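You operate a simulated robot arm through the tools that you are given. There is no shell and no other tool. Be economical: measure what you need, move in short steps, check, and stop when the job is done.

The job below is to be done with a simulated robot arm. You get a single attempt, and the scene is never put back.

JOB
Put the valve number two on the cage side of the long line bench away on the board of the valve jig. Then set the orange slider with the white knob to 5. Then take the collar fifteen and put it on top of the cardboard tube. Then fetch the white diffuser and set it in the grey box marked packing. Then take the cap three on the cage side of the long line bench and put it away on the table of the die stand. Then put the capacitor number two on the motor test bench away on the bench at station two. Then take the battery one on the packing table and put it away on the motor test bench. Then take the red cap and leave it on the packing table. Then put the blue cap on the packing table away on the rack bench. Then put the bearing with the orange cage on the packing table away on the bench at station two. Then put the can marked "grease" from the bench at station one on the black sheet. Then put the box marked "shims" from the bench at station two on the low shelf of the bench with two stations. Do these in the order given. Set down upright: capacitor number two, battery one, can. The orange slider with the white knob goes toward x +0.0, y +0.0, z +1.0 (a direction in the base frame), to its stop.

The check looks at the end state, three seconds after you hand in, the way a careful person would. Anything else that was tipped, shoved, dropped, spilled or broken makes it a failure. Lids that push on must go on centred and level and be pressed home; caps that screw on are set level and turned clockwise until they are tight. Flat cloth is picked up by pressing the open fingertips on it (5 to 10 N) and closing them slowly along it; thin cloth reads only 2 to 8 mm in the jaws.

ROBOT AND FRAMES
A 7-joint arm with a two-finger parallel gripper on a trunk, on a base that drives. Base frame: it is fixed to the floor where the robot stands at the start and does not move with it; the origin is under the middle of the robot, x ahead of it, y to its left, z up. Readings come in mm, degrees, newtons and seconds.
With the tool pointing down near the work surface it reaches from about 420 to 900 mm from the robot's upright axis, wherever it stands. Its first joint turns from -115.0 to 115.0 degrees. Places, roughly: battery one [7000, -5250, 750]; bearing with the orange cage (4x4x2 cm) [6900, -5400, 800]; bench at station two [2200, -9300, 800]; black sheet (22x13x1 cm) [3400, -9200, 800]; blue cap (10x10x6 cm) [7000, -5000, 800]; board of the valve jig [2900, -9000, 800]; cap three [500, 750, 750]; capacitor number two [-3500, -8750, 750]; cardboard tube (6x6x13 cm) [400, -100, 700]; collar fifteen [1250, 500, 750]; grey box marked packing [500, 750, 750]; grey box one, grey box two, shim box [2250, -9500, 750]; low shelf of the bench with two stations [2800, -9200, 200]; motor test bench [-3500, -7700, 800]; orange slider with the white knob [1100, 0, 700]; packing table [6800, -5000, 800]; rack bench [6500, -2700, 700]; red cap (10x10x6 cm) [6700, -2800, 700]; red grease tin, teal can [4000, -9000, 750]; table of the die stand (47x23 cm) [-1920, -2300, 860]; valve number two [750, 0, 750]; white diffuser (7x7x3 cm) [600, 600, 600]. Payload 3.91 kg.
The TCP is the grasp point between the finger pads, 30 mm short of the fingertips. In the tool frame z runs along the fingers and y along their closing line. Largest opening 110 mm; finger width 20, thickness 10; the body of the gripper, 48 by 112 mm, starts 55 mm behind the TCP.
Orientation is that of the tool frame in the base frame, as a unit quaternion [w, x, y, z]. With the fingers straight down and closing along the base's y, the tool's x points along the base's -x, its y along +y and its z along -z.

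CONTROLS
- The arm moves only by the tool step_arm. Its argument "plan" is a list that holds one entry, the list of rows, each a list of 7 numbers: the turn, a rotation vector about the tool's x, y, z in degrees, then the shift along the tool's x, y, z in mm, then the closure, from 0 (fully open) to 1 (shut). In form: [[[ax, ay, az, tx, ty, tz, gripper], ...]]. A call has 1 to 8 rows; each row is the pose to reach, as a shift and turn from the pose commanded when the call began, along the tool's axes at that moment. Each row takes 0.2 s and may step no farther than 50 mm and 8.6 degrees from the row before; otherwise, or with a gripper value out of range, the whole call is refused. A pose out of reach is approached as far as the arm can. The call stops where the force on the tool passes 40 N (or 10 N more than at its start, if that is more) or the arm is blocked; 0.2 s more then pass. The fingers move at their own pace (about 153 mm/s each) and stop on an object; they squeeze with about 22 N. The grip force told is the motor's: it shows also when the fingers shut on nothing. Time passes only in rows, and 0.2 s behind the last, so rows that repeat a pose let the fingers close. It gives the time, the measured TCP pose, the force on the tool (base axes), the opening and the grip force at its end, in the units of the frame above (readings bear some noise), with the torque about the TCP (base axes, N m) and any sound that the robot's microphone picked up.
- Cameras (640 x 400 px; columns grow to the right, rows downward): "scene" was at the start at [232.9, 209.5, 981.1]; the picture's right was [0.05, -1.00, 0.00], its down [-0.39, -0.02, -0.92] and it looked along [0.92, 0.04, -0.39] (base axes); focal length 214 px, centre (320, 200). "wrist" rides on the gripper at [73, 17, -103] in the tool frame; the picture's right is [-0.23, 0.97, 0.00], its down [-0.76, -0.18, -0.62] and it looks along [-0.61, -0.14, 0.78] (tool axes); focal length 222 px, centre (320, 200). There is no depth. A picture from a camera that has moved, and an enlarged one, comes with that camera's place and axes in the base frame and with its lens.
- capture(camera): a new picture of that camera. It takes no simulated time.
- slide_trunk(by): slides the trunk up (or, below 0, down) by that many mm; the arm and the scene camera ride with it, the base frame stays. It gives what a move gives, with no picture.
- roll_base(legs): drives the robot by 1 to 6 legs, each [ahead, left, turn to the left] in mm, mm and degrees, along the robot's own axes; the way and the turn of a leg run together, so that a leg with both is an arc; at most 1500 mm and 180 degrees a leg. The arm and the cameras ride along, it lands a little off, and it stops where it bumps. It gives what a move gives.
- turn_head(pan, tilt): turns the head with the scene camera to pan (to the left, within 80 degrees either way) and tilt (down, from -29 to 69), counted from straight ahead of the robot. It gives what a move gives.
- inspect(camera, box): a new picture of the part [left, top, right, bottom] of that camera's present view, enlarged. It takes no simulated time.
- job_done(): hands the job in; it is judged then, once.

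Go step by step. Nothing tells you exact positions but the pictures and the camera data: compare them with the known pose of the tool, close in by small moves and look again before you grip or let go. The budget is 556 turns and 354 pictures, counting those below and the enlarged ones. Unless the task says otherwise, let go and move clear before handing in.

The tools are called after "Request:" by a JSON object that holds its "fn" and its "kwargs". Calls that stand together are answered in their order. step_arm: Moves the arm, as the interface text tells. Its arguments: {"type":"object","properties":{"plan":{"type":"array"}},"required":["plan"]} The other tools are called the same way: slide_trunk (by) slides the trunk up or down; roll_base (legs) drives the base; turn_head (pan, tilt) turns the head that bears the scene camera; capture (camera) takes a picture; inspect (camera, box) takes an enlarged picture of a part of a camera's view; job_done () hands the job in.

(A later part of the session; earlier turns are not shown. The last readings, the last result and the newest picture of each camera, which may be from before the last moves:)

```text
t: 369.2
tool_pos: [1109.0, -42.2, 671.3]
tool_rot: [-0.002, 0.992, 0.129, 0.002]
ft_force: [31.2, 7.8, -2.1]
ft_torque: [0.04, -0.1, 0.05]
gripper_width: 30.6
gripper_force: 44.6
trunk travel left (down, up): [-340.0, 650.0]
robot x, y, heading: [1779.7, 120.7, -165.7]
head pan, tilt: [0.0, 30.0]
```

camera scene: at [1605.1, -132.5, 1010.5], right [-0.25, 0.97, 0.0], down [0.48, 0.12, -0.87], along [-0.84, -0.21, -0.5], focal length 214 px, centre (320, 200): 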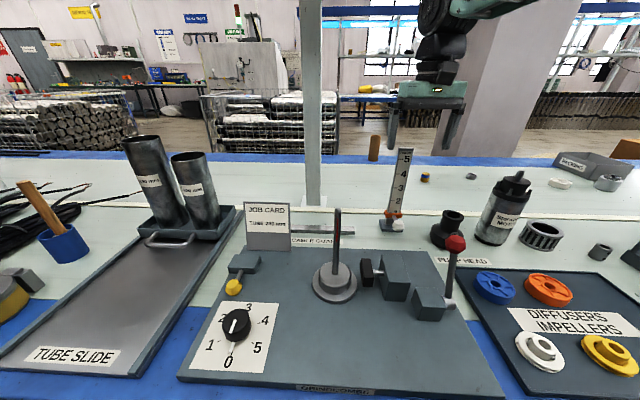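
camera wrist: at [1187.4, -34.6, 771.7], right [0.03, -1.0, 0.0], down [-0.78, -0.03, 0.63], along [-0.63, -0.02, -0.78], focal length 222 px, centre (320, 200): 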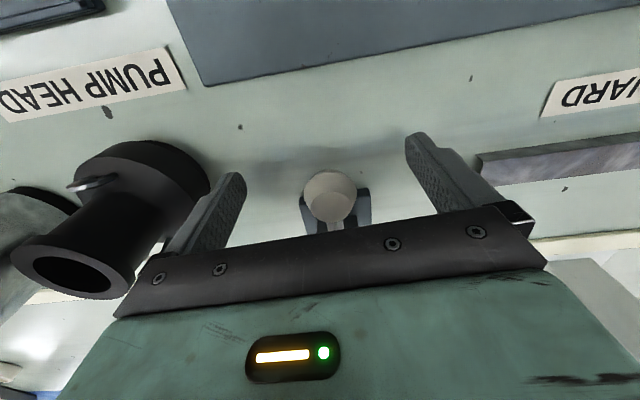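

Request:
{"fn": "step_arm", "kwargs": {"plan": [[[0, 0, 0, 4, -1, 0, 1], [0, 0, 0, 4, -1, -8, 1], [0, 0, 0, 4, -1, -20, 1]]]}}

```text
t: 370.0
tool_pos: [1109.2, -43.4, 693.1]
tool_rot: [0.001, 0.992, 0.13, -0.006]
ft_force: [-18.0, -1.7, -1.4]
ft_torque: [0.01, -0.08, 0.08]
gripper_width: 30.7
gripper_force: 45.2
trunk travel left (down, up): [-340.0, 650.0]
robot x, y, heading: [1778.7, 124.1, -165.8]
head pan, tilt: [0.0, 30.0]
```

Moving freely upward. Continue up to the stop.

Request:
{"fn": "step_arm", "kwargs": {"plan": [[[0, 0, 0, -2, 0, -20, 1], [0, 0, 0, -2, 0, -40, 1], [0, 0, 0, -2, 0, -60, 1], [0, 0, 0, -2, 0, -80, 1], [0, 0, 0, -2, 0, -100, 1], [0, 0, 0, -2, 0, -120, 1], [0, 0, 0, -2, 0, -130, 1]]]}}

Request:
{"fn": "inspect", "kwargs": {"camera": "scene", "box": [340, 80, 480, 250]}}

```text
t: 371.6
tool_pos: [1110.1, -43.8, 823.7]
tool_rot: [0.001, 0.992, 0.13, -0.001]
ft_force: [-28.3, -1.2, -0.1]
ft_torque: [0.07, -0.32, 0.1]
gripper_width: 30.6
gripper_force: 45.0
trunk travel left (down, up): [-340.0, 650.0]
robot x, y, heading: [1779.1, 118.7, -165.7]
head pan, tilt: [0.0, 30.0]
```

```text
2.35 times, centred on (410, 165) of scene
camera zoom: at [1605.0, -132.6, 1010.6], right [-0.25, 0.97, 0.0], down [0.48, 0.12, -0.87], along [-0.84, -0.21, -0.5], focal length 505 px, centre (108, 282)
```

zoom: 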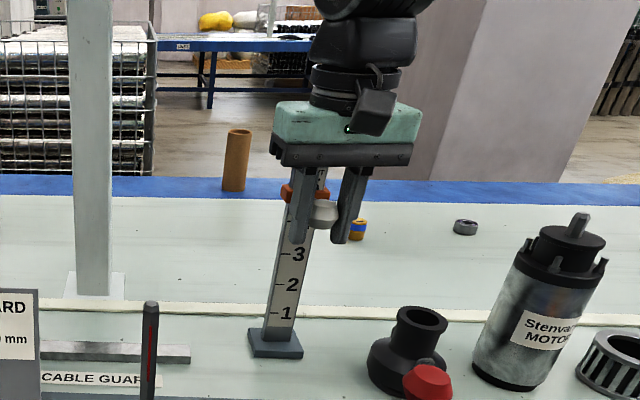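

Request:
{"fn": "step_arm", "kwargs": {"plan": [[[0, 0, 0, -3, 0, 0, 1], [0, 0, 0, -3, 0, -4, 1], [0, 0, 0, -3, 0, -8, 1], [0, 0, 0, -3, 0, -12, 1], [0, 0, 0, -3, 0, -16, 1], [0, 0, 0, -3, 0, -20, 1]]]}}

Request:
{"fn": "inspect", "kwargs": {"camera": "scene", "box": [380, 120, 460, 200]}}

```text
t: 372.8
tool_pos: [1108.4, -43.9, 832.5]
tool_rot: [-0.001, 0.991, 0.131, 0.004]
ft_force: [3.0, -0.1, -3.4]
ft_torque: [-0.07, 0.14, 0.15]
gripper_width: 30.8
gripper_force: 44.6
trunk travel left (down, up): [-340.0, 650.0]
robot x, y, heading: [1782.7, 123.2, -165.7]
head pan, tilt: [0.0, 30.0]
stopped in row 5: the force on the tool passed its limit (the readings are from after the stop); the commanded pose is now the measured one
```

```text
5.00 times, centred on (420, 160) of scene
camera zoom: at [1604.1, -133.0, 1010.7], right [-0.25, 0.97, 0.0], down [0.48, 0.12, -0.87], along [-0.84, -0.21, -0.5], focal length 1072 px, centre (-180, 400)
```

zoom: 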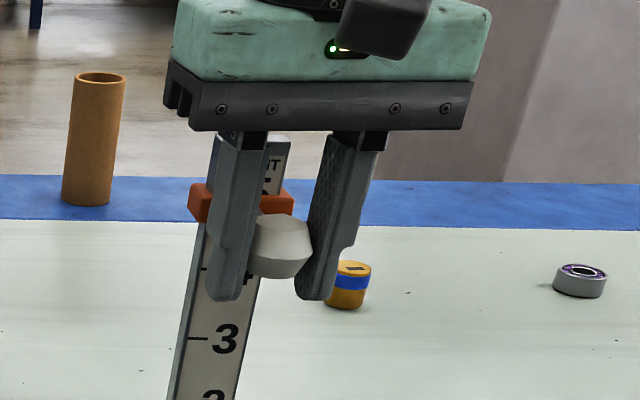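

Stop reached (moved ~165 mm, at the 5). Release and rise clear.

Request:
{"fn": "step_arm", "kwargs": {"plan": [[[0, 0, 0, 0, 0, 0, 0.6], [0, 0, 0, 0, 0, 0, 0.3], [0, 0, 0, 0, 0, 0, 0.3], [0, 0, 0, 0, 0, -40, 0.3], [0, 0, 0, 0, 0, -85, 0.3], [0, 0, 0, 0, 0, -130, 0.3], [0, 0, 0, 40, 0, -150, 0.3], [0, 0, 0, 85, 0, -160, 0.3]]]}}

Request:
{"fn": "inspect", "kwargs": {"camera": "scene", "box": [360, 120, 460, 250]}}

```text
t: 374.6
tool_pos: [1191.9, -20.6, 995.8]
tool_rot: [-0.001, 0.991, 0.131, 0.002]
ft_force: [-0.8, -0.1, -0.3]
ft_torque: [0.01, 0.03, 0.0]
gripper_width: 77.2
gripper_force: 0.0
trunk travel left (down, up): [-340.0, 650.0]
robot x, y, heading: [1778.8, 118.1, -165.7]
head pan, tilt: [0.0, 30.0]
```

```text
3.08 times, centred on (410, 185) of scene
camera zoom: at [1604.9, -132.8, 1010.5], right [-0.25, 0.97, 0.0], down [0.48, 0.12, -0.87], along [-0.84, -0.21, -0.5], focal length 660 px, centre (43, 246)
```

zoom: 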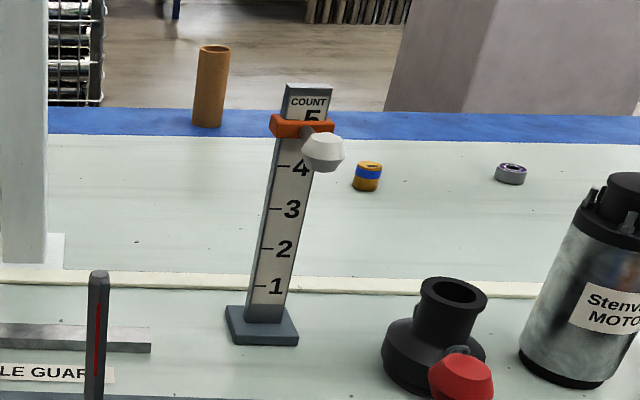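

Slider is at 5. Now the collars at about (1161,460), (1235,472), (1308,486): move the gripper over the near one, turning it 90° so the fingers close along the row.

Request:
{"fn": "step_arm", "kwargs": {"plan": [[[0, 0, 8, 22, -42, 0, 0.45], [0, 0, 16, 44, -84, 0, 0.45], [0, 0, 24, 66, -126, 0, 0.45], [0, 0, 32, 88, -168, 0, 0.45], [0, 0, 40, 110, -210, 0, 0.45], [0, 0, 48, 132, -252, 0, 0.45], [0, 0, 56, 154, -294, 0, 0.45], [0, 0, 64, 176, -336, 0, 0.45]]]}}

```text
t: 376.4
tool_pos: [1273.8, 348.8, 999.3]
tool_rot: [-0.001, 0.91, -0.415, 0.002]
ft_force: [1.0, -0.3, 0.4]
ft_torque: [0.01, 0.0, 0.02]
gripper_width: 60.5
gripper_force: 0.0
trunk travel left (down, up): [-340.0, 650.0]
robot x, y, heading: [1779.6, 124.1, -165.6]
head pan, tilt: [0.0, 30.0]
```

Request:
{"fn": "step_arm", "kwargs": {"plan": [[[0, 0, 6.5, -20, -29, 0, 0.45], [0, 0, 13, -40, -58, 0, 0.45], [0, 0, 19.5, -60, -87, 0, 0.45], [0, 0, 26, -81, -116, 0, 0.45], [0, 0, 26, -81, -116, 45, 0.45], [0, 0, 26, -81, -116, 90, 0.45], [0, 0, 26, -81, -116, 120, 0.45]]]}}

Request:
{"fn": "capture", "kwargs": {"camera": "wrist"}}

```text
t: 378.0
tool_pos: [1308.8, 484.7, 873.7]
tool_rot: [-0.001, 0.793, -0.609, 0.0]
ft_force: [0.4, 0.5, 0.2]
ft_torque: [-0.01, 0.0, 0.01]
gripper_width: 61.1
gripper_force: 0.1
trunk travel left (down, up): [-340.0, 650.0]
robot x, y, heading: [1779.5, 118.8, -165.7]
head pan, tilt: [0.0, 30.0]
```

```text
286 pictures are left
camera wrist: at [1310.6, 411.3, 977.0], right [-1.0, -0.03, 0.0], down [-0.03, 0.78, 0.62], along [-0.02, 0.62, -0.78], focal length 222 px, centre (320, 200)
```

wrist: 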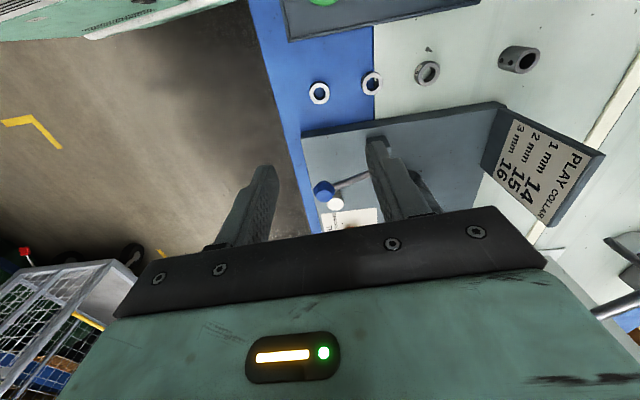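

Only the tops are visible here; check the labels again with a tight zoom from the head.

Request:
{"fn": "turn_head", "kwargs": {"pan": -45, "tilt": 35}}

Request:
{"fn": "inspect", "kwargs": {"camera": "scene", "box": [396, 178, 432, 208]}}

```text
t: 379.1
tool_pos: [1307.4, 485.1, 874.4]
tool_rot: [-0.002, 0.794, -0.608, 0.001]
ft_force: [-0.2, -0.3, 0.4]
ft_torque: [0.0, -0.03, 0.03]
gripper_width: 60.5
gripper_force: 0.0
trunk travel left (down, up): [-340.0, 650.0]
robot x, y, heading: [1777.4, 119.8, -166.0]
head pan, tilt: [-45.0, 35.0]
```

```text
13.33 times, centred on (414, 193) of scene
camera zoom: at [1616.8, -65.6, 1002.6], right [0.51, 0.86, 0.0], down [0.49, -0.29, -0.82], along [-0.71, 0.42, -0.57], focal length 2860 px, centre (-933, 293)
```

zoom: 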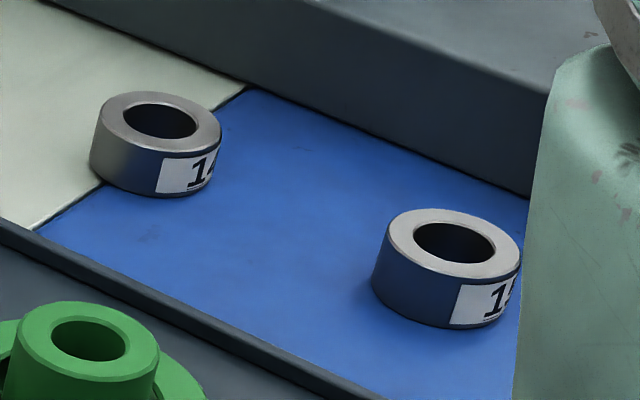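

The near one is 15 and the middle is 14. Lower onto collar 15 and close.

Request:
{"fn": "step_arm", "kwargs": {"plan": [[[0, 0, 0, -1, -3, 45, 0.45], [0, 0, 0, -1, -3, 90, 0.45], [0, 0, 0, -1, -3, 135, 0.45], [0, 0, 0, -1, -3, 180, 0.45], [0, 0, 0, -1, -3, 200, 0.45]]]}}

Request:
{"fn": "capture", "kwargs": {"camera": "wrist"}}

Request:
{"fn": "capture", "kwargs": {"camera": "scene"}}

```text
t: 380.3
tool_pos: [1313.1, 487.7, 674.8]
tool_rot: [-0.003, 0.794, -0.608, 0.0]
ft_force: [-0.7, 0.1, -0.8]
ft_torque: [-0.01, 0.0, 0.0]
gripper_width: 60.4
gripper_force: 0.1
trunk travel left (down, up): [-340.0, 650.0]
robot x, y, heading: [1778.3, 117.3, -165.6]
head pan, tilt: [-45.0, 35.0]
```

```text
284 pictures are left
camera wrist: at [1316.0, 413.7, 777.8], right [-1.0, -0.03, 0.0], down [-0.03, 0.78, 0.62], along [-0.02, 0.62, -0.78], focal length 222 px, centre (320, 200)
```

wrist: 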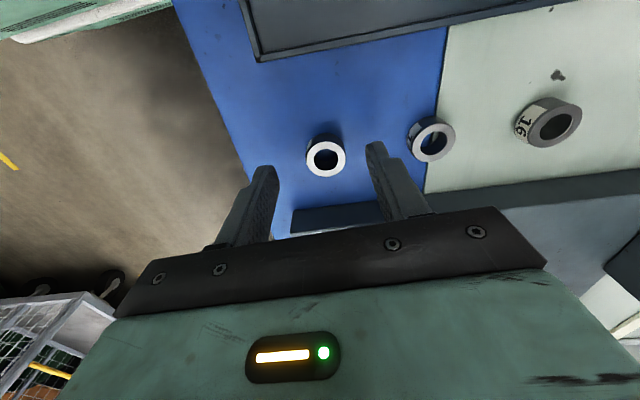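

```text
283 pictures are left
camera scene: at [1616.8, -65.5, 1002.6], right [0.51, 0.86, 0.0], down [0.49, -0.29, -0.82], along [-0.71, 0.42, -0.57], focal length 214 px, centre (320, 200)
```

scene: 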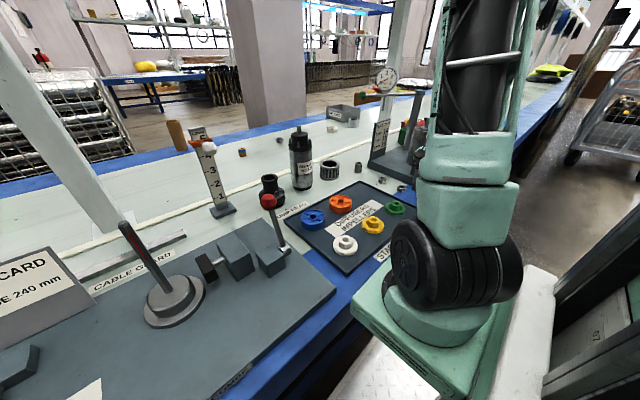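

Request:
{"fn": "step_arm", "kwargs": {"plan": [[[0, 0, 0, 2, 2, 12, 0.45], [0, 0, 0, 2, 2, 22, 0.45], [0, 0, 0, 2, 2, 22, 0.8], [0, 0, 0, 2, 2, 22, 1], [0, 0, 0, 2, 2, 22, 1]]]}}

```text
t: 381.5
tool_pos: [1309.8, 484.9, 653.7]
tool_rot: [-0.001, 0.795, -0.607, 0.001]
ft_force: [-0.3, -0.3, 0.7]
ft_torque: [0.0, 0.02, -0.01]
gripper_width: 26.9
gripper_force: 22.3
trunk travel left (down, up): [-340.0, 650.0]
robot x, y, heading: [1777.7, 119.9, -165.5]
head pan, tilt: [-45.0, 35.0]
```

Gripped. Lift and check it.

Request:
{"fn": "step_arm", "kwargs": {"plan": [[[0, 0, 0, 0, 0, -40, 1], [0, 0, 0, 0, 0, -85, 1], [0, 0, 0, 0, 0, -130, 1], [0, 0, 0, 0, 0, -175, 1], [0, 0, 0, 0, 0, -220, 1], [0, 0, 0, 0, 0, -265, 1], [0, 0, 0, 0, 0, -310, 1]]]}}

Request:
{"fn": "capture", "kwargs": {"camera": "wrist"}}

Request:
{"fn": "capture", "kwargs": {"camera": "scene"}}

```text
t: 383.1
tool_pos: [1306.6, 484.7, 962.7]
tool_rot: [-0.002, 0.794, -0.608, 0.001]
ft_force: [0.5, 0.3, -0.6]
ft_torque: [0.0, 0.0, 0.0]
gripper_width: 26.7
gripper_force: 22.4
trunk travel left (down, up): [-340.0, 650.0]
robot x, y, heading: [1775.5, 120.3, -165.6]
head pan, tilt: [-45.0, 35.0]
```

```text
282 pictures are left
camera wrist: at [1310.1, 410.3, 1065.5], right [-1.0, -0.03, 0.0], down [-0.03, 0.78, 0.62], along [-0.02, 0.62, -0.78], focal length 222 px, centre (320, 200)
```

wrist: 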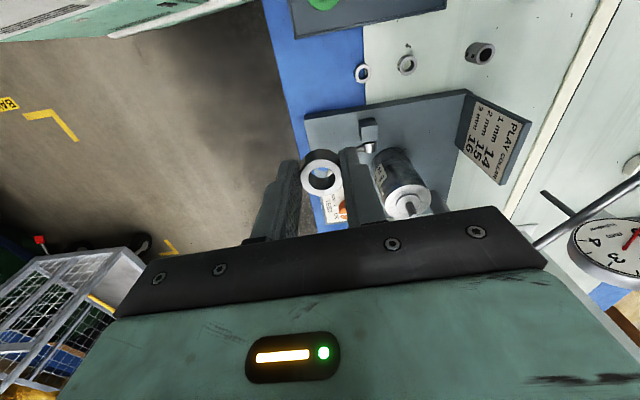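

```text
281 pictures are left
camera scene: at [1616.8, -65.5, 1002.5], right [0.51, 0.86, 0.0], down [0.49, -0.29, -0.82], along [-0.71, 0.42, -0.57], focal length 214 px, centre (320, 200)
```

scene: 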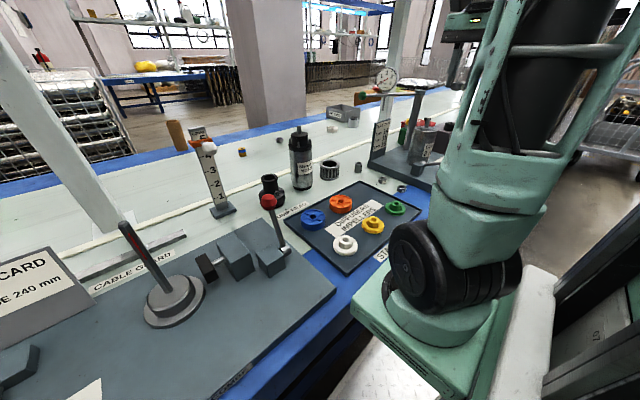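

Collar 15 is held. Swing the arm back to the front before driving.

Request:
{"fn": "step_arm", "kwargs": {"plan": [[[0, 0, 0, 46, 14, -8, 1], [0, 0, 0, 92, 28, -16, 1], [0, 0, 0, 138, 42, -24, 1], [0, 0, 0, 184, 56, -32, 1], [0, 0, 0, 230, 70, -40, 1], [0, 0, 0, 276, 84, -40, 1], [0, 0, 0, 322, 98, -40, 1], [0, 0, 0, 368, 112, -40, 1]]]}}

Request:
{"fn": "step_arm", "kwargs": {"plan": [[[0, 0, 0, 46, 14, 0, 1], [0, 0, 0, 100, 28, 0, 1]]]}}

```text
t: 384.9
tool_pos: [1295.6, 98.4, 1002.2]
tool_rot: [-0.005, 0.793, -0.609, 0.005]
ft_force: [0.7, -0.3, -0.8]
ft_torque: [0.0, 0.0, -0.01]
gripper_width: 26.6
gripper_force: 22.3
out of reach, approached as far as the arm can: row 5, 6, 7
trunk travel left (down, up): [-340.0, 650.0]
robot x, y, heading: [1776.3, 123.8, -165.8]
head pan, tilt: [-45.0, 35.0]
```

```text
refused: row 2 steps farther than a row can; nothing moved
```

Request:
{"fn": "roll_base", "kwargs": {"legs": [[-140, 0, 0], [-60, 638, 0], [0, 0, 88]]}}

```text
t: 393.1
tool_pos: [2132.5, -919.2, 1002.4]
tool_rot: [-0.004, 0.993, 0.114, 0.0]
ft_force: [0.0, -0.5, 0.4]
ft_torque: [0.0, 0.02, 0.0]
gripper_width: 26.8
gripper_force: 22.0
trunk travel left (down, up): [-340.0, 650.0]
robot x, y, heading: [2124.2, -435.7, -77.7]
head pan, tilt: [-45.0, 35.0]
```

Request:
{"fn": "roll_base", "kwargs": {"legs": [[1258, -10, 0], [1258, -10, 0], [1423, -30, 0]]}}

```text
t: 412.2
tool_pos: [2975.2, -4800.1, 1001.9]
tool_rot: [-0.003, 0.994, 0.113, -0.001]
ft_force: [0.2, -0.4, 0.0]
ft_torque: [-0.02, -0.01, -0.04]
gripper_width: 26.8
gripper_force: 21.9
trunk travel left (down, up): [-340.0, 650.0]
robot x, y, heading: [2969.3, -4316.0, -77.9]
head pan, tilt: [-45.0, 35.0]
```

Request:
{"fn": "roll_base", "kwargs": {"legs": [[0, 0, -82], [1386, 0, 0], [868, -98, 0], [868, -98, 0]]}}

```text
t: 431.0
tool_pos: [-483.4, -5172.4, 1001.3]
tool_rot: [-0.003, 0.817, -0.577, 0.002]
ft_force: [-0.2, -0.7, -1.4]
ft_torque: [0.0, 0.0, 0.01]
gripper_width: 26.7
gripper_force: 22.3
trunk travel left (down, up): [-340.0, 650.0]
robot x, y, heading: [-3.7, -5108.6, -161.2]
head pan, tilt: [-45.0, 35.0]
```

Request:
{"fn": "roll_base", "kwargs": {"legs": [[0, 0, -59.8], [683, 85, 0], [844, 303, 0]]}}

```text
t: 441.6
tool_pos: [-1708.2, -4032.4, 1003.1]
tool_rot: [0.001, -0.427, 0.904, -0.003]
ft_force: [0.5, 1.0, 0.3]
ft_torque: [0.01, -0.01, 0.0]
gripper_width: 26.6
gripper_force: 21.7
trunk travel left (down, up): [-340.0, 650.0]
robot x, y, heading: [-1408.4, -4412.7, 139.8]
head pan, tilt: [-45.0, 35.0]
```

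Request:
{"fn": "roll_base", "kwargs": {"legs": [[0, 0, 11.7], [1163, 0, 0], [1163, 0, 0], [0, 0, -61.3]]}}

```text
t: 456.6
tool_pos: [-3265.1, -2732.6, 1001.9]
tool_rot: [0.0, 0.04, 0.999, -0.004]
ft_force: [0.8, 0.8, 0.0]
ft_torque: [-0.02, -0.01, 0.0]
gripper_width: 26.8
gripper_force: 21.9
trunk travel left (down, up): [-340.0, 650.0]
robot x, y, heading: [-3406.1, -3194.9, 84.4]
head pan, tilt: [-45.0, 35.0]
```

Request:
{"fn": "roll_base", "kwargs": {"legs": [[0, 200, 0], [0, 0, 6], [1345, 90, 0]]}}

```text
t: 465.3
tool_pos: [-3608.0, -1318.1, 1002.9]
tool_rot: [0.001, -0.009, 1.0, -0.004]
ft_force: [0.4, -0.4, -0.4]
ft_torque: [0.01, -0.01, -0.01]
gripper_width: 26.7
gripper_force: 22.0
trunk travel left (down, up): [-340.0, 650.0]
robot x, y, heading: [-3700.0, -1793.8, 89.8]
head pan, tilt: [-45.0, 35.0]
```

Request:
{"fn": "roll_base", "kwargs": {"legs": [[0, 0, -48], [1357, 0, 0]]}}

```text
t: 474.0
tool_pos: [-2346.4, -605.6, 1003.0]
tool_rot: [-0.001, 0.375, 0.927, -0.003]
ft_force: [0.1, -1.0, -0.4]
ft_torque: [0.01, -0.03, -0.02]
gripper_width: 26.7
gripper_force: 21.8
trunk travel left (down, up): [-340.0, 650.0]
robot x, y, heading: [-2751.2, -871.8, 44.9]
head pan, tilt: [-45.0, 35.0]
```

Request:
{"fn": "roll_base", "kwargs": {"legs": [[1393, -73, 0], [0, 0, -45], [1400, -20, 0]]}}

Request:
{"fn": "turn_head", "kwargs": {"pan": -10, "tilt": 30}}

Request:
{"fn": "capture", "kwargs": {"camera": "scene"}}

```text
t: 489.2
tool_pos: [90.2, -86.3, 1002.0]
tool_rot: [-0.002, 0.708, 0.706, -0.003]
ft_force: [-0.1, -0.9, -0.2]
ft_torque: [-0.04, -0.01, -0.05]
gripper_width: 26.7
gripper_force: 22.0
trunk travel left (down, up): [-340.0, 650.0]
robot x, y, heading: [-386.6, 16.2, -0.7]
head pan, tilt: [-45.0, 35.0]
```

```text
t: 490.3
tool_pos: [90.3, -86.7, 1001.7]
tool_rot: [-0.003, 0.708, 0.706, -0.003]
ft_force: [0.1, -0.2, -0.2]
ft_torque: [-0.02, 0.0, -0.01]
gripper_width: 26.9
gripper_force: 22.2
trunk travel left (down, up): [-340.0, 650.0]
robot x, y, heading: [-382.2, 17.1, -1.2]
head pan, tilt: [-10.0, 30.0]
```

```text
280 pictures are left
camera scene: at [-150.5, 201.7, 1009.9], right [-0.19, -0.98, 0.0], down [-0.49, 0.1, -0.87], along [0.85, -0.16, -0.5], focal length 214 px, centre (320, 200)
```

scene: 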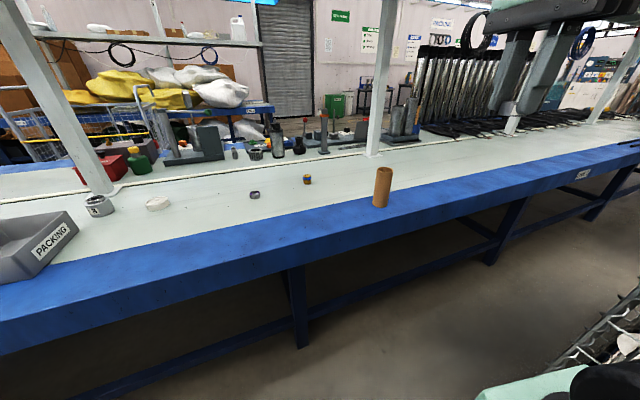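

Tube is at about (437, -124), top z≈755. Move closer and look at its top with the wrist camera.

Request:
{"fn": "roll_base", "kwargs": {"legs": [[200, 15, 1.2]]}}

Request:
{"fn": "step_arm", "kwargs": {"plan": [[[0, 0, 0, -10, 45, 0, 1], [0, 0, 0, -20, 90, 0, 1], [0, 0, 0, -34, 130, 20, 1], [0, 0, 0, -34, 130, 60, 1]]]}}

Request:
{"fn": "capture", "kwargs": {"camera": "wrist"}}

Request:
{"fn": "turn_head", "kwargs": {"pan": -25, "tilt": 35}}

Request:
{"fn": "capture", "kwargs": {"camera": "scene"}}

```text
t: 491.9
tool_pos: [290.3, -65.7, 1001.6]
tool_rot: [-0.003, 0.702, 0.712, -0.004]
ft_force: [-0.2, 0.0, -1.2]
ft_torque: [-0.02, 0.0, 0.01]
gripper_width: 26.5
gripper_force: 22.1
trunk travel left (down, up): [-340.0, 650.0]
robot x, y, heading: [-186.4, 31.6, 0.1]
head pan, tilt: [-10.0, 30.0]
```

```text
t: 492.9
tool_pos: [422.0, -95.9, 945.2]
tool_rot: [-0.003, 0.702, 0.712, -0.003]
ft_force: [0.0, 0.2, 0.0]
ft_torque: [0.02, -0.02, -0.03]
gripper_width: 26.6
gripper_force: 21.6
trunk travel left (down, up): [-340.0, 650.0]
robot x, y, heading: [-183.2, 35.1, -0.1]
head pan, tilt: [-10.0, 30.0]
```

```text
279 pictures are left
camera wrist: at [438.7, -22.6, 1049.0], right [0.98, -0.21, -0.01], down [-0.16, -0.76, 0.62], along [-0.14, -0.61, -0.78], focal length 222 px, centre (320, 200)
```

wrist: 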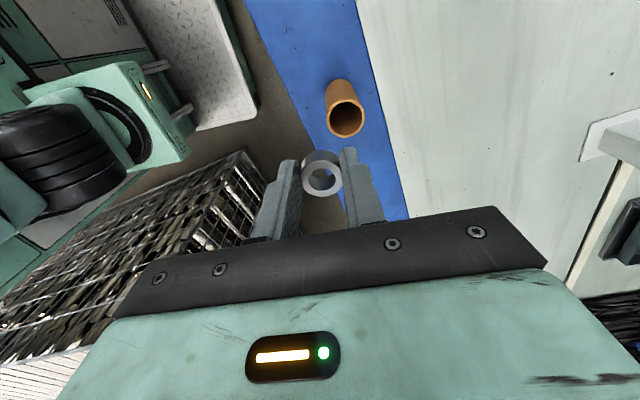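

```text
t: 493.6
tool_pos: [420.9, -95.3, 945.6]
tool_rot: [-0.002, 0.702, 0.713, -0.002]
ft_force: [0.0, 1.3, -1.0]
ft_torque: [-0.01, 0.0, 0.01]
gripper_width: 26.8
gripper_force: 22.1
trunk travel left (down, up): [-340.0, 650.0]
robot x, y, heading: [-185.5, 31.0, 0.1]
head pan, tilt: [-25.0, 35.0]
```

```text
278 pictures are left
camera scene: at [36.1, 198.4, 1002.0], right [-0.42, -0.91, 0.0], down [-0.52, 0.24, -0.82], along [0.74, -0.34, -0.57], focal length 214 px, centre (320, 200)
```

scene: 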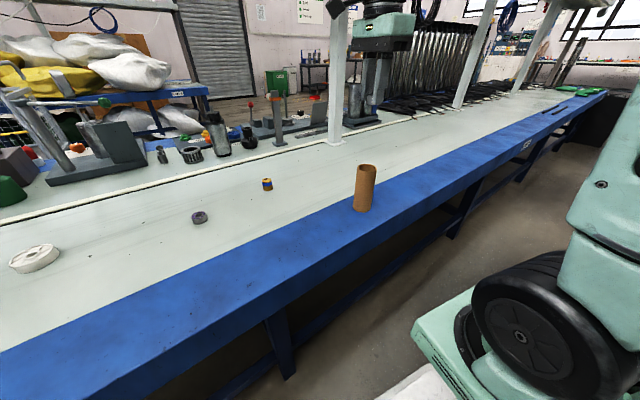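

Request:
{"fn": "inspect", "kwargs": {"camera": "wrist", "box": [290, 60, 400, 200]}}

Request:
{"fn": "inspect", "kwargs": {"camera": "scene", "box": [330, 140, 410, 220]}}

```text
2.86 times, centred on (345, 130) of wrist
camera zoom: at [438.6, -22.5, 1049.3], right [0.98, -0.21, -0.01], down [-0.16, -0.76, 0.62], along [-0.14, -0.61, -0.78], focal length 635 px, centre (249, 400)
```

zoom: 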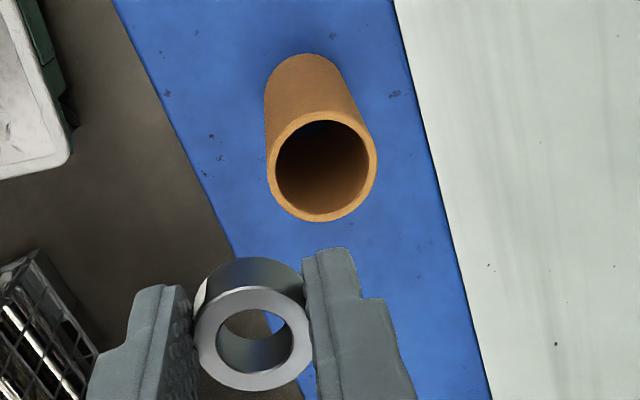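

```text
5.00 times, centred on (370, 180) of scene
camera zoom: at [36.1, 198.4, 1002.0], right [-0.42, -0.91, 0.0], down [-0.52, 0.24, -0.82], along [0.74, -0.34, -0.57], focal length 1072 px, centre (70, 300)
```

zoom: 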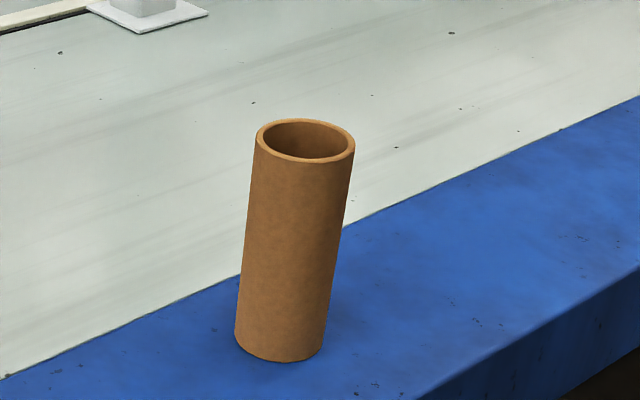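

The tube is hollow and wider than the collar, so the collar must rest on the rim. Measure the held collar more exactly.

Request:
{"fn": "turn_head", "kwargs": {"pan": -25, "tilt": 15}}

Request:
{"fn": "inspect", "kwargs": {"camera": "scene", "box": [340, 80, 430, 150]}}

Request:
{"fn": "inspect", "kwargs": {"camera": "wrist", "box": [270, 130, 380, 220]}}

```text
t: 494.4
tool_pos: [421.5, -95.4, 945.8]
tool_rot: [-0.003, 0.702, 0.713, -0.002]
ft_force: [0.0, 0.2, -1.3]
ft_torque: [-0.02, -0.01, 0.02]
gripper_width: 26.7
gripper_force: 22.3
trunk travel left (down, up): [-340.0, 650.0]
robot x, y, heading: [-187.1, 32.4, 0.1]
head pan, tilt: [-25.0, 15.0]
```

```text
5.71 times, centred on (385, 115) of scene
camera zoom: at [40.9, 196.0, 1033.9], right [-0.42, -0.91, 0.0], down [-0.24, 0.11, -0.97], along [0.88, -0.41, -0.26], focal length 1226 px, centre (-51, 686)
```

zoom: 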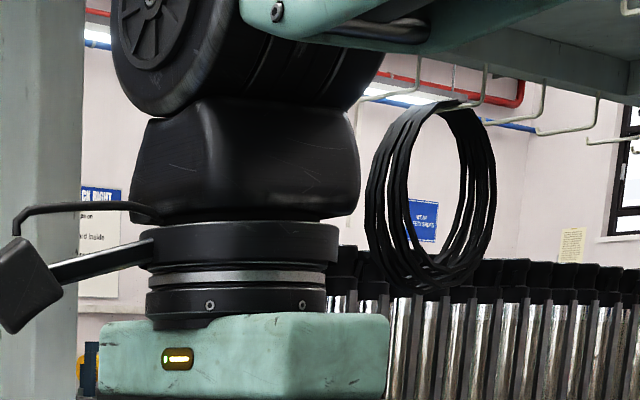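

```text
4.44 times, centred on (325, 175) of wrist
camera zoom: at [438.6, -22.5, 1049.3], right [0.98, -0.21, -0.01], down [-0.16, -0.76, 0.62], along [-0.14, -0.61, -0.78], focal length 987 px, centre (298, 311)
```

zoom: 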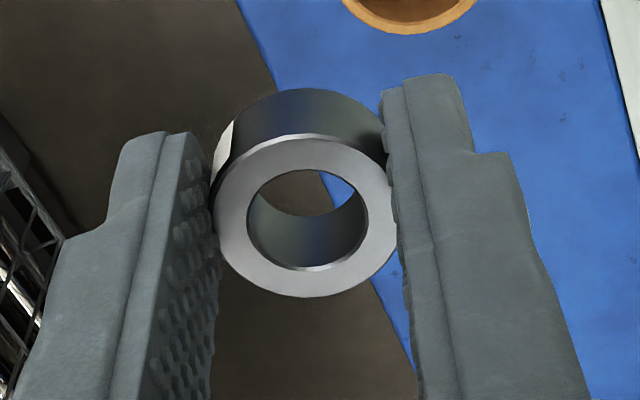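

Tube top centre triangulates to (448, -128.5), z≈747, outer diameter ~52, wall ~4 mm. Move the collar above it.

Request:
{"fn": "step_arm", "kwargs": {"plan": [[[-0.4, 0, 0, -32, 25, 0, 1], [-0.4, 0, 0, -32, 25, 40, 1], [-0.4, 0, 0, -32, 25, 80, 1], [-0.4, 0, 0, -32, 25, 120, 1], [-0.4, 0, 0, -32, 25, 148, 1]]]}}

Request:
{"fn": "turn_head", "kwargs": {"pan": -25, "tilt": 35}}

Request:
{"fn": "inspect", "kwargs": {"camera": "scene", "box": [320, 110, 420, 210]}}

Request:
{"fn": "inspect", "kwargs": {"camera": "wrist", "box": [270, 120, 380, 220]}}

```text
t: 495.6
tool_pos: [445.5, -126.5, 791.4]
tool_rot: [0.0, 0.701, 0.713, 0.0]
ft_force: [0.2, 0.2, -0.7]
ft_torque: [-0.02, -0.01, -0.04]
gripper_width: 26.9
gripper_force: 22.0
trunk travel left (down, up): [-340.0, 650.0]
robot x, y, heading: [-181.2, 27.5, 0.1]
head pan, tilt: [-25.0, 15.0]
```

```text
t: 496.5
tool_pos: [444.8, -125.8, 792.0]
tool_rot: [0.0, 0.701, 0.713, 0.0]
ft_force: [0.3, -0.2, -0.6]
ft_torque: [0.0, 0.0, -0.01]
gripper_width: 26.6
gripper_force: 22.0
trunk travel left (down, up): [-340.0, 650.0]
robot x, y, heading: [-185.8, 30.4, 0.1]
head pan, tilt: [-25.0, 35.0]
```

```text
4.00 times, centred on (370, 160) of scene
camera zoom: at [36.1, 198.3, 1002.1], right [-0.42, -0.91, 0.0], down [-0.52, 0.24, -0.82], along [0.74, -0.35, -0.57], focal length 858 px, centre (120, 360)
```

zoom: 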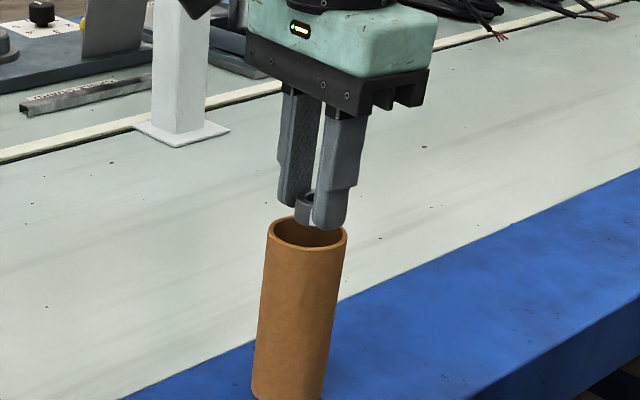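

```text
4.00 times, centred on (325, 170) of wrist
camera zoom: at [462.0, -53.1, 896.0], right [0.98, -0.21, 0.0], down [-0.17, -0.76, 0.62], along [-0.13, -0.61, -0.78], focal length 888 px, centre (300, 320)
```

zoom: 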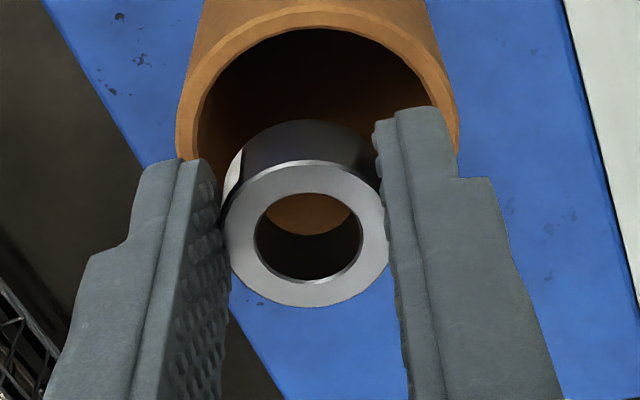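

Probe gently: lower the collar centrally to see whether anything supports it at the tube's top.

Request:
{"fn": "step_arm", "kwargs": {"plan": [[[0, 0, 0, -2, 2, 8, 1], [0, 0, 0, -2, 2, 12, 1], [0, 0, 0, -2, 2, 14, 1]]]}}

Request:
{"fn": "inspect", "kwargs": {"camera": "scene", "box": [330, 130, 410, 200]}}

```text
t: 497.3
tool_pos: [448.6, -129.6, 779.4]
tool_rot: [0.001, 0.702, 0.712, 0.002]
ft_force: [-1.0, 0.7, 16.0]
ft_torque: [-0.05, 0.06, 0.01]
gripper_width: 26.9
gripper_force: 22.0
trunk travel left (down, up): [-340.0, 650.0]
robot x, y, heading: [-186.3, 29.6, 0.2]
head pan, tilt: [-25.0, 35.0]
```

```text
5.71 times, centred on (370, 165) of scene
camera zoom: at [35.6, 198.4, 1002.3], right [-0.42, -0.91, 0.0], down [-0.52, 0.24, -0.82], along [0.74, -0.35, -0.57], focal length 1226 px, centre (34, 400)
```

zoom: 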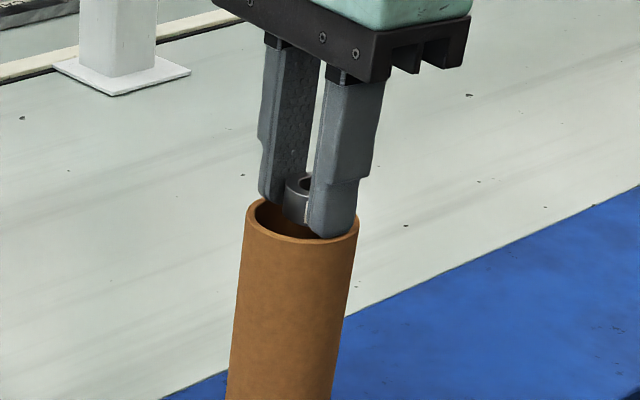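

There's contact, but perhaps by the fingertips. Place it on the rim instead: rise, shift 23 mm toward +y so the collar's centre is over the wall, and check.

Request:
{"fn": "step_arm", "kwargs": {"plan": [[[0, 0, 0, 0, 0, -16, 1], [0, 0, 0, 23.4, -1.3, -16, 1]]]}}

Request:
{"fn": "inspect", "kwargs": {"camera": "scene", "box": [330, 120, 410, 190]}}

Request:
{"fn": "inspect", "kwargs": {"camera": "wrist", "box": [250, 80, 400, 220]}}

```text
t: 497.9
tool_pos: [446.5, -106.2, 795.3]
tool_rot: [0.0, 0.702, 0.713, -0.001]
ft_force: [0.4, -0.2, 0.1]
ft_torque: [0.01, 0.01, -0.01]
gripper_width: 26.6
gripper_force: 22.1
trunk travel left (down, up): [-340.0, 650.0]
robot x, y, heading: [-186.4, 31.1, -0.2]
head pan, tilt: [-25.0, 35.0]
```

```text
5.71 times, centred on (370, 155) of scene
camera zoom: at [36.1, 198.2, 1001.9], right [-0.42, -0.91, 0.0], down [-0.52, 0.24, -0.82], along [0.74, -0.35, -0.57], focal length 1226 px, centre (34, 457)
```

zoom: 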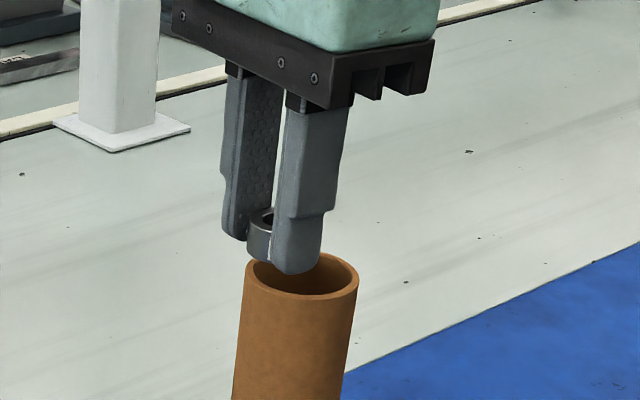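

```text
2.86 times, centred on (325, 150) of wrist
camera zoom: at [461.9, -32.7, 898.6], right [0.98, -0.21, 0.0], down [-0.17, -0.76, 0.62], along [-0.13, -0.61, -0.78], focal length 635 px, centre (306, 343)
```

zoom: 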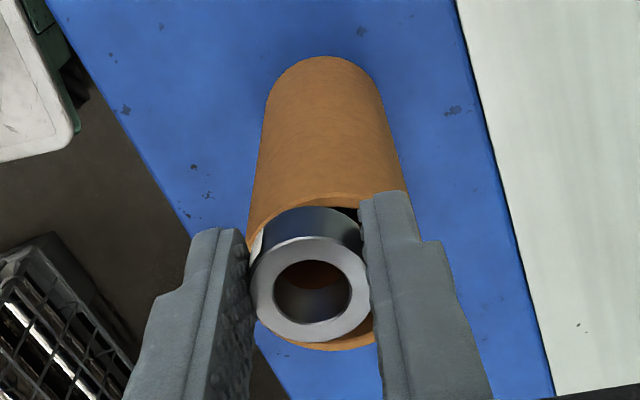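

The collar may have slid in the grip during the probe; check it against the fingertips.

Request:
{"fn": "inspect", "kwargs": {"camera": "scene", "box": [345, 135, 395, 175]}}

```text
10.00 times, centred on (370, 155) of scene
camera zoom: at [36.1, 198.2, 1001.9], right [-0.42, -0.91, 0.0], down [-0.52, 0.24, -0.82], along [0.74, -0.35, -0.57], focal length 2145 px, centre (-180, 650)
```

zoom: 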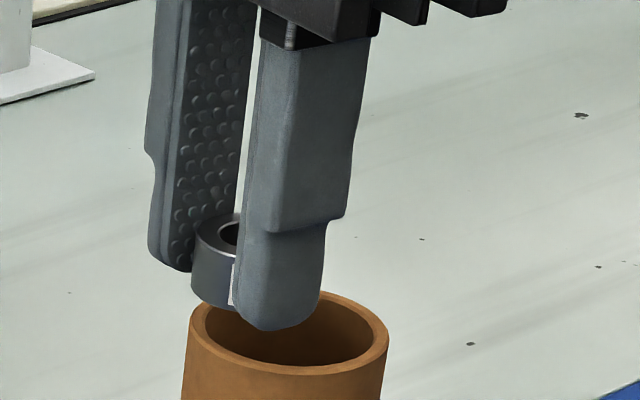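

The collar slid up ~5 mm in the fingers (so the tube's top does carry load). I'll regrip it on the bench next to the tube so it protrudes below the fingertips again.

Request:
{"fn": "step_arm", "kwargs": {"plan": [[[0, 0, 0, 0, 0, -30, 1], [0, 0, 0, 45, 0, -30, 1], [0, 0, 0, 90, 0, -30, 1], [0, 0, 0, 110, 0, 10, 1], [0, 0, 0, 110, 0, 55, 1], [0, 0, 0, 110, 0, 100, 1], [0, 0, 0, 110, 0, 130, 1]]]}}

Request:
{"fn": "step_arm", "kwargs": {"plan": [[[0, 0, 0, 0, 0, 5, 1], [0, 0, 0, 0, 0, 9, 1], [0, 0, 0, 0, 0, 12, 1]]]}}

```text
t: 499.5
tool_pos: [444.8, 2.3, 664.4]
tool_rot: [0.0, 0.701, 0.713, 0.0]
ft_force: [0.2, -0.3, -0.7]
ft_torque: [0.02, -0.04, 0.02]
gripper_width: 26.7
gripper_force: 21.9
trunk travel left (down, up): [-340.0, 650.0]
robot x, y, heading: [-185.3, 28.9, 0.4]
head pan, tilt: [-25.0, 35.0]
```

```text
t: 500.3
tool_pos: [444.4, 3.3, 652.7]
tool_rot: [0.0, 0.701, 0.713, 0.0]
ft_force: [0.7, -0.3, -0.7]
ft_torque: [0.0, -0.02, 0.01]
gripper_width: 26.7
gripper_force: 21.8
trunk travel left (down, up): [-340.0, 650.0]
robot x, y, heading: [-185.3, 27.6, 0.0]
head pan, tilt: [-25.0, 35.0]
```

Request:
{"fn": "step_arm", "kwargs": {"plan": [[[0, 0, 0, 0, 0, 1, 1], [0, 0, 0, 0, 0, 1.5, 0.65], [0, 0, 0, 0, 0, 1.5, 0.65], [0, 0, 0, 0, 0, -1, 0.65], [0, 0, 0, 0, 0, -3, 0.65], [0, 0, 0, 0, 0, -3, 1], [0, 0, 0, 0, 0, -3, 1], [0, 0, 0, 0, 0, -3, 1]]]}}

Request:
{"fn": "inspect", "kwargs": {"camera": "wrist", "box": [250, 120, 400, 220]}}

```text
t: 502.1
tool_pos: [443.1, 2.3, 655.2]
tool_rot: [0.0, 0.701, 0.713, -0.001]
ft_force: [-0.3, 0.1, 0.3]
ft_torque: [-0.02, -0.02, 0.0]
gripper_width: 26.6
gripper_force: 22.3
trunk travel left (down, up): [-340.0, 650.0]
robot x, y, heading: [-184.1, 31.1, 0.1]
head pan, tilt: [-25.0, 35.0]
```

```text
4.00 times, centred on (325, 170) of wrist
camera zoom: at [459.7, 76.4, 758.6], right [0.98, -0.21, 0.0], down [-0.17, -0.76, 0.62], along [-0.13, -0.61, -0.78], focal length 888 px, centre (300, 320)
```

zoom: 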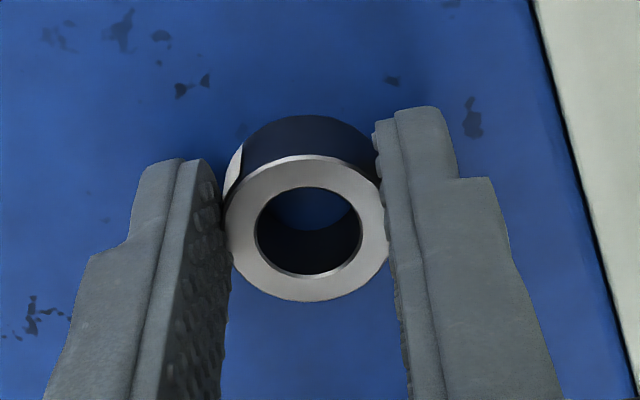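

Collar now protrudes ~5 mm below the tips. Go back above the tube centre and probe very gently for a true support.

Request:
{"fn": "step_arm", "kwargs": {"plan": [[[0, 0, 0, 0, 0, -40, 1], [0, 0, 0, 0, 0, -85, 1], [0, 0, 0, 0, 0, -130, 1], [0, 0, 0, 0, 0, -155, 1], [0, 0, 0, -45, 1, -155, 1], [0, 0, 0, -90, 1, -155, 1], [0, 0, 0, -131, 1, -155, 1], [0, 0, 0, -131, 1, -138, 1]]]}}

Request:
{"fn": "step_arm", "kwargs": {"plan": [[[0, 0, 0, 0, 0, 3, 1], [0, 0, 0, 0, 0, 5, 1], [0, 0, 0, 0, 0, 6, 1]]]}}

```text
t: 503.9
tool_pos: [447.4, -128.5, 794.7]
tool_rot: [0.001, 0.702, 0.712, 0.001]
ft_force: [0.0, 0.2, 0.8]
ft_torque: [0.01, -0.02, 0.0]
gripper_width: 26.6
gripper_force: 21.9
trunk travel left (down, up): [-340.0, 650.0]
robot x, y, heading: [-182.2, 30.2, -0.1]
head pan, tilt: [-25.0, 35.0]
```

```text
t: 504.7
tool_pos: [446.6, -129.6, 787.4]
tool_rot: [0.001, 0.702, 0.712, 0.0]
ft_force: [0.4, -0.6, -0.1]
ft_torque: [0.03, 0.0, 0.01]
gripper_width: 26.8
gripper_force: 22.0
trunk travel left (down, up): [-340.0, 650.0]
robot x, y, heading: [-189.2, 30.6, -0.0]
head pan, tilt: [-25.0, 35.0]
```

Request:
{"fn": "step_arm", "kwargs": {"plan": [[[0, 0, 0, 0, 0, 1, 1], [0, 0, 0, 0, 0, 2, 1], [0, 0, 0, 0, 0, 3, 1]]]}}

```text
t: 505.5
tool_pos: [448.0, -128.4, 784.4]
tool_rot: [0.0, 0.702, 0.712, 0.0]
ft_force: [-1.5, 0.3, 4.2]
ft_torque: [-0.03, 0.05, -0.02]
gripper_width: 26.6
gripper_force: 22.2
trunk travel left (down, up): [-340.0, 650.0]
robot x, y, heading: [-181.9, 31.0, 0.1]
head pan, tilt: [-25.0, 35.0]
```

Contact at a height where only the collar can touch: look to confirm it's centred.

Request:
{"fn": "inspect", "kwargs": {"camera": "scene", "box": [340, 140, 400, 190]}}

Request:
{"fn": "inspect", "kwargs": {"camera": "wrist", "box": [250, 100, 400, 220]}}

```text
8.00 times, centred on (370, 165) of scene
camera zoom: at [36.0, 198.3, 1002.1], right [-0.42, -0.91, 0.0], down [-0.52, 0.24, -0.82], along [0.74, -0.35, -0.57], focal length 1716 px, centre (-80, 480)
```

zoom: 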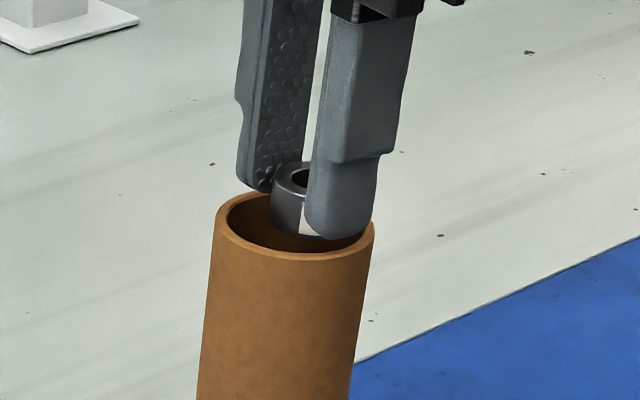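

```text
3.33 times, centred on (325, 160) of wrist
camera zoom: at [462.7, -55.2, 888.4], right [0.98, -0.21, 0.0], down [-0.17, -0.76, 0.62], along [-0.13, -0.61, -0.78], focal length 740 px, centre (303, 333)
```

zoom: 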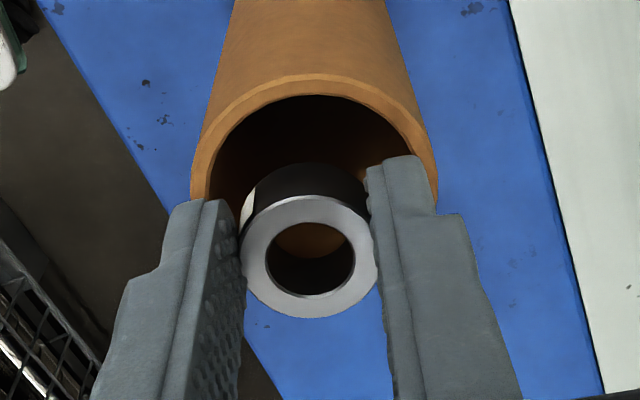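

It is centred and supported. Release gently and check before rising.

Request:
{"fn": "step_arm", "kwargs": {"plan": [[[0, 0, 0, 0, 0, 0, 0.75], [0, 0, 0, 0, 0, 0, 0.65], [0, 0, 0, 0, 0, 0, 0.65]]]}}

Request:
{"fn": "inspect", "kwargs": {"camera": "scene", "box": [340, 140, 400, 190]}}

```text
t: 506.3
tool_pos: [445.6, -129.2, 785.2]
tool_rot: [0.001, 0.701, 0.713, 0.0]
ft_force: [-0.8, 0.2, 0.6]
ft_torque: [0.04, 0.01, -0.02]
gripper_width: 38.3
gripper_force: 0.1
trunk travel left (down, up): [-340.0, 650.0]
robot x, y, heading: [-182.4, 31.4, 0.1]
head pan, tilt: [-25.0, 35.0]
```

```text
8.00 times, centred on (370, 165) of scene
camera zoom: at [36.1, 198.3, 1002.0], right [-0.42, -0.91, 0.0], down [-0.52, 0.24, -0.82], along [0.74, -0.35, -0.57], focal length 1716 px, centre (-80, 480)
```

zoom: 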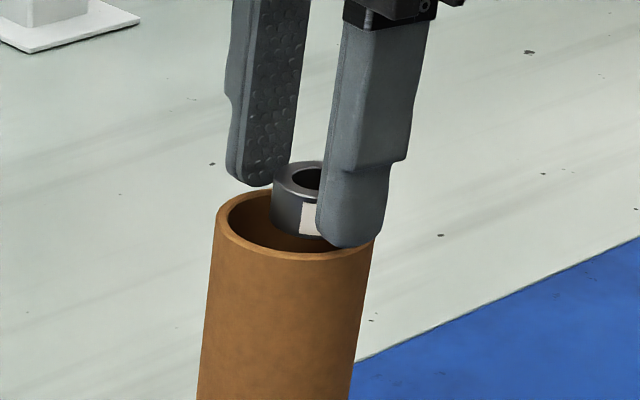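

It stays on top. Rise straight up and look toward the diffuser and the packing box.

Request:
{"fn": "step_arm", "kwargs": {"plan": [[[0, 0, 0, 0, 0, -20, 0.65], [0, 0, 0, 0, 0, -60, 0.65], [0, 0, 0, 0, 0, -105, 0.65], [0, 0, 0, 0, 0, -150, 0.65], [0, 0, 0, 40, -20, -180, 0.65]]]}}

Request:
{"fn": "inspect", "kwargs": {"camera": "scene", "box": [340, 140, 400, 190]}}

Request:
{"fn": "turn_head", "kwargs": {"pan": 35, "tilt": 30}}

Request:
{"fn": "capture", "kwargs": {"camera": "scene"}}

```text
refused: row 5 steps farther than a row can; nothing moved
```

```text
8.00 times, centred on (370, 165) of scene
camera zoom: at [36.1, 198.3, 1002.0], right [-0.42, -0.91, 0.0], down [-0.52, 0.24, -0.82], along [0.74, -0.35, -0.57], focal length 1716 px, centre (-80, 480)
```

zoom: 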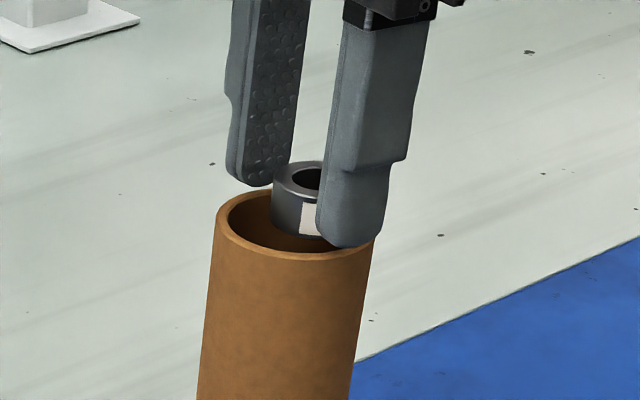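

```text
t: 507.6
tool_pos: [444.5, -128.9, 784.7]
tool_rot: [0.0, 0.702, 0.713, 0.001]
ft_force: [0.7, 0.0, -0.5]
ft_torque: [0.01, 0.01, 0.02]
gripper_width: 38.3
gripper_force: 0.0
trunk travel left (down, up): [-340.0, 650.0]
robot x, y, heading: [-182.5, 30.7, 0.3]
head pan, tilt: [35.0, 30.0]
```

```text
262 pictures are left
camera scene: at [30.3, 287.3, 1009.8], right [0.57, -0.82, 0.0], down [-0.41, -0.29, -0.87], along [0.71, 0.5, -0.5], focal length 214 px, centre (320, 200)
```

scene: 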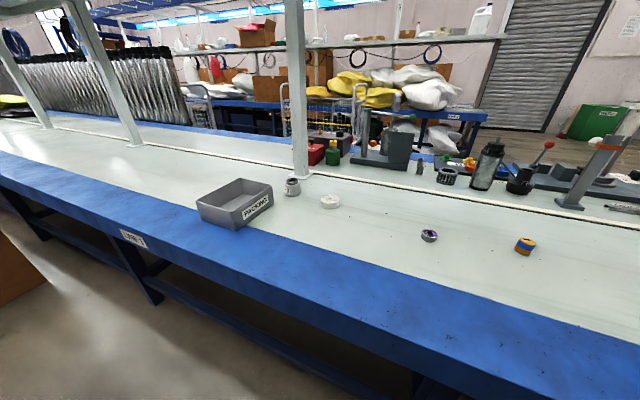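

Request:
{"fn": "step_arm", "kwargs": {"plan": [[[0, 0, 0, 0, 0, -20, 0.65], [0, 0, 0, 0, 0, -60, 0.65], [0, 0, 0, 0, 0, -105, 0.65], [0, 0, 0, 0, 0, -150, 0.65], [0, 0, 0, 0, 0, -195, 0.5]]]}}

Request:
{"fn": "roll_base", "kwargs": {"legs": [[0, 460, 0]]}}

Request:
{"fn": "turn_head", "kwargs": {"pan": 0, "tilt": 35}}

Request:
{"fn": "capture", "kwargs": {"camera": "scene"}}

```text
t: 508.8
tool_pos: [445.3, -126.2, 977.4]
tool_rot: [-0.001, 0.701, 0.713, 0.0]
ft_force: [-0.1, -0.4, 0.4]
ft_torque: [-0.02, 0.05, 0.01]
gripper_width: 54.9
gripper_force: 0.1
trunk travel left (down, up): [-340.0, 650.0]
robot x, y, heading: [-187.3, 32.8, 0.0]
head pan, tilt: [35.0, 30.0]
```

```text
t: 511.6
tool_pos: [444.6, 353.6, 976.4]
tool_rot: [0.0, 0.694, 0.72, 0.0]
ft_force: [-0.8, 0.1, 0.5]
ft_torque: [0.0, 0.04, 0.0]
gripper_width: 54.9
gripper_force: 0.1
trunk travel left (down, up): [-340.0, 650.0]
robot x, y, heading: [-187.2, 492.6, 1.3]
head pan, tilt: [35.0, 30.0]
```

```text
t: 512.6
tool_pos: [443.4, 353.4, 977.5]
tool_rot: [0.0, 0.694, 0.72, 0.0]
ft_force: [-0.6, -0.7, 0.0]
ft_torque: [0.04, -0.03, 0.04]
gripper_width: 55.0
gripper_force: 0.1
trunk travel left (down, up): [-340.0, 650.0]
robot x, y, heading: [-190.0, 496.9, 1.4]
head pan, tilt: [0.0, 35.0]
```

```text
261 pictures are left
camera scene: at [34.8, 706.7, 1002.0], right [0.02, -1.0, 0.0], down [-0.57, -0.01, -0.82], along [0.82, 0.02, -0.57], focal length 214 px, centre (320, 200)
```

scene: 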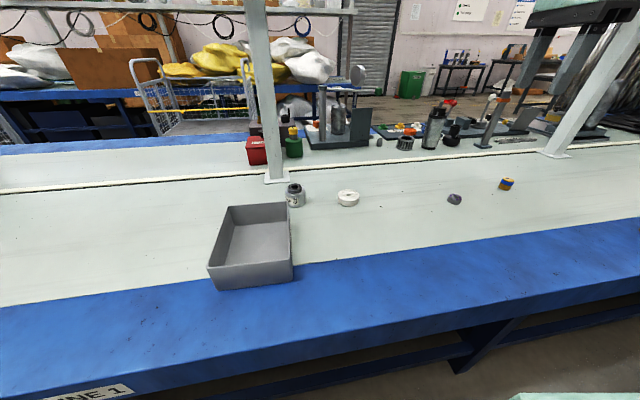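

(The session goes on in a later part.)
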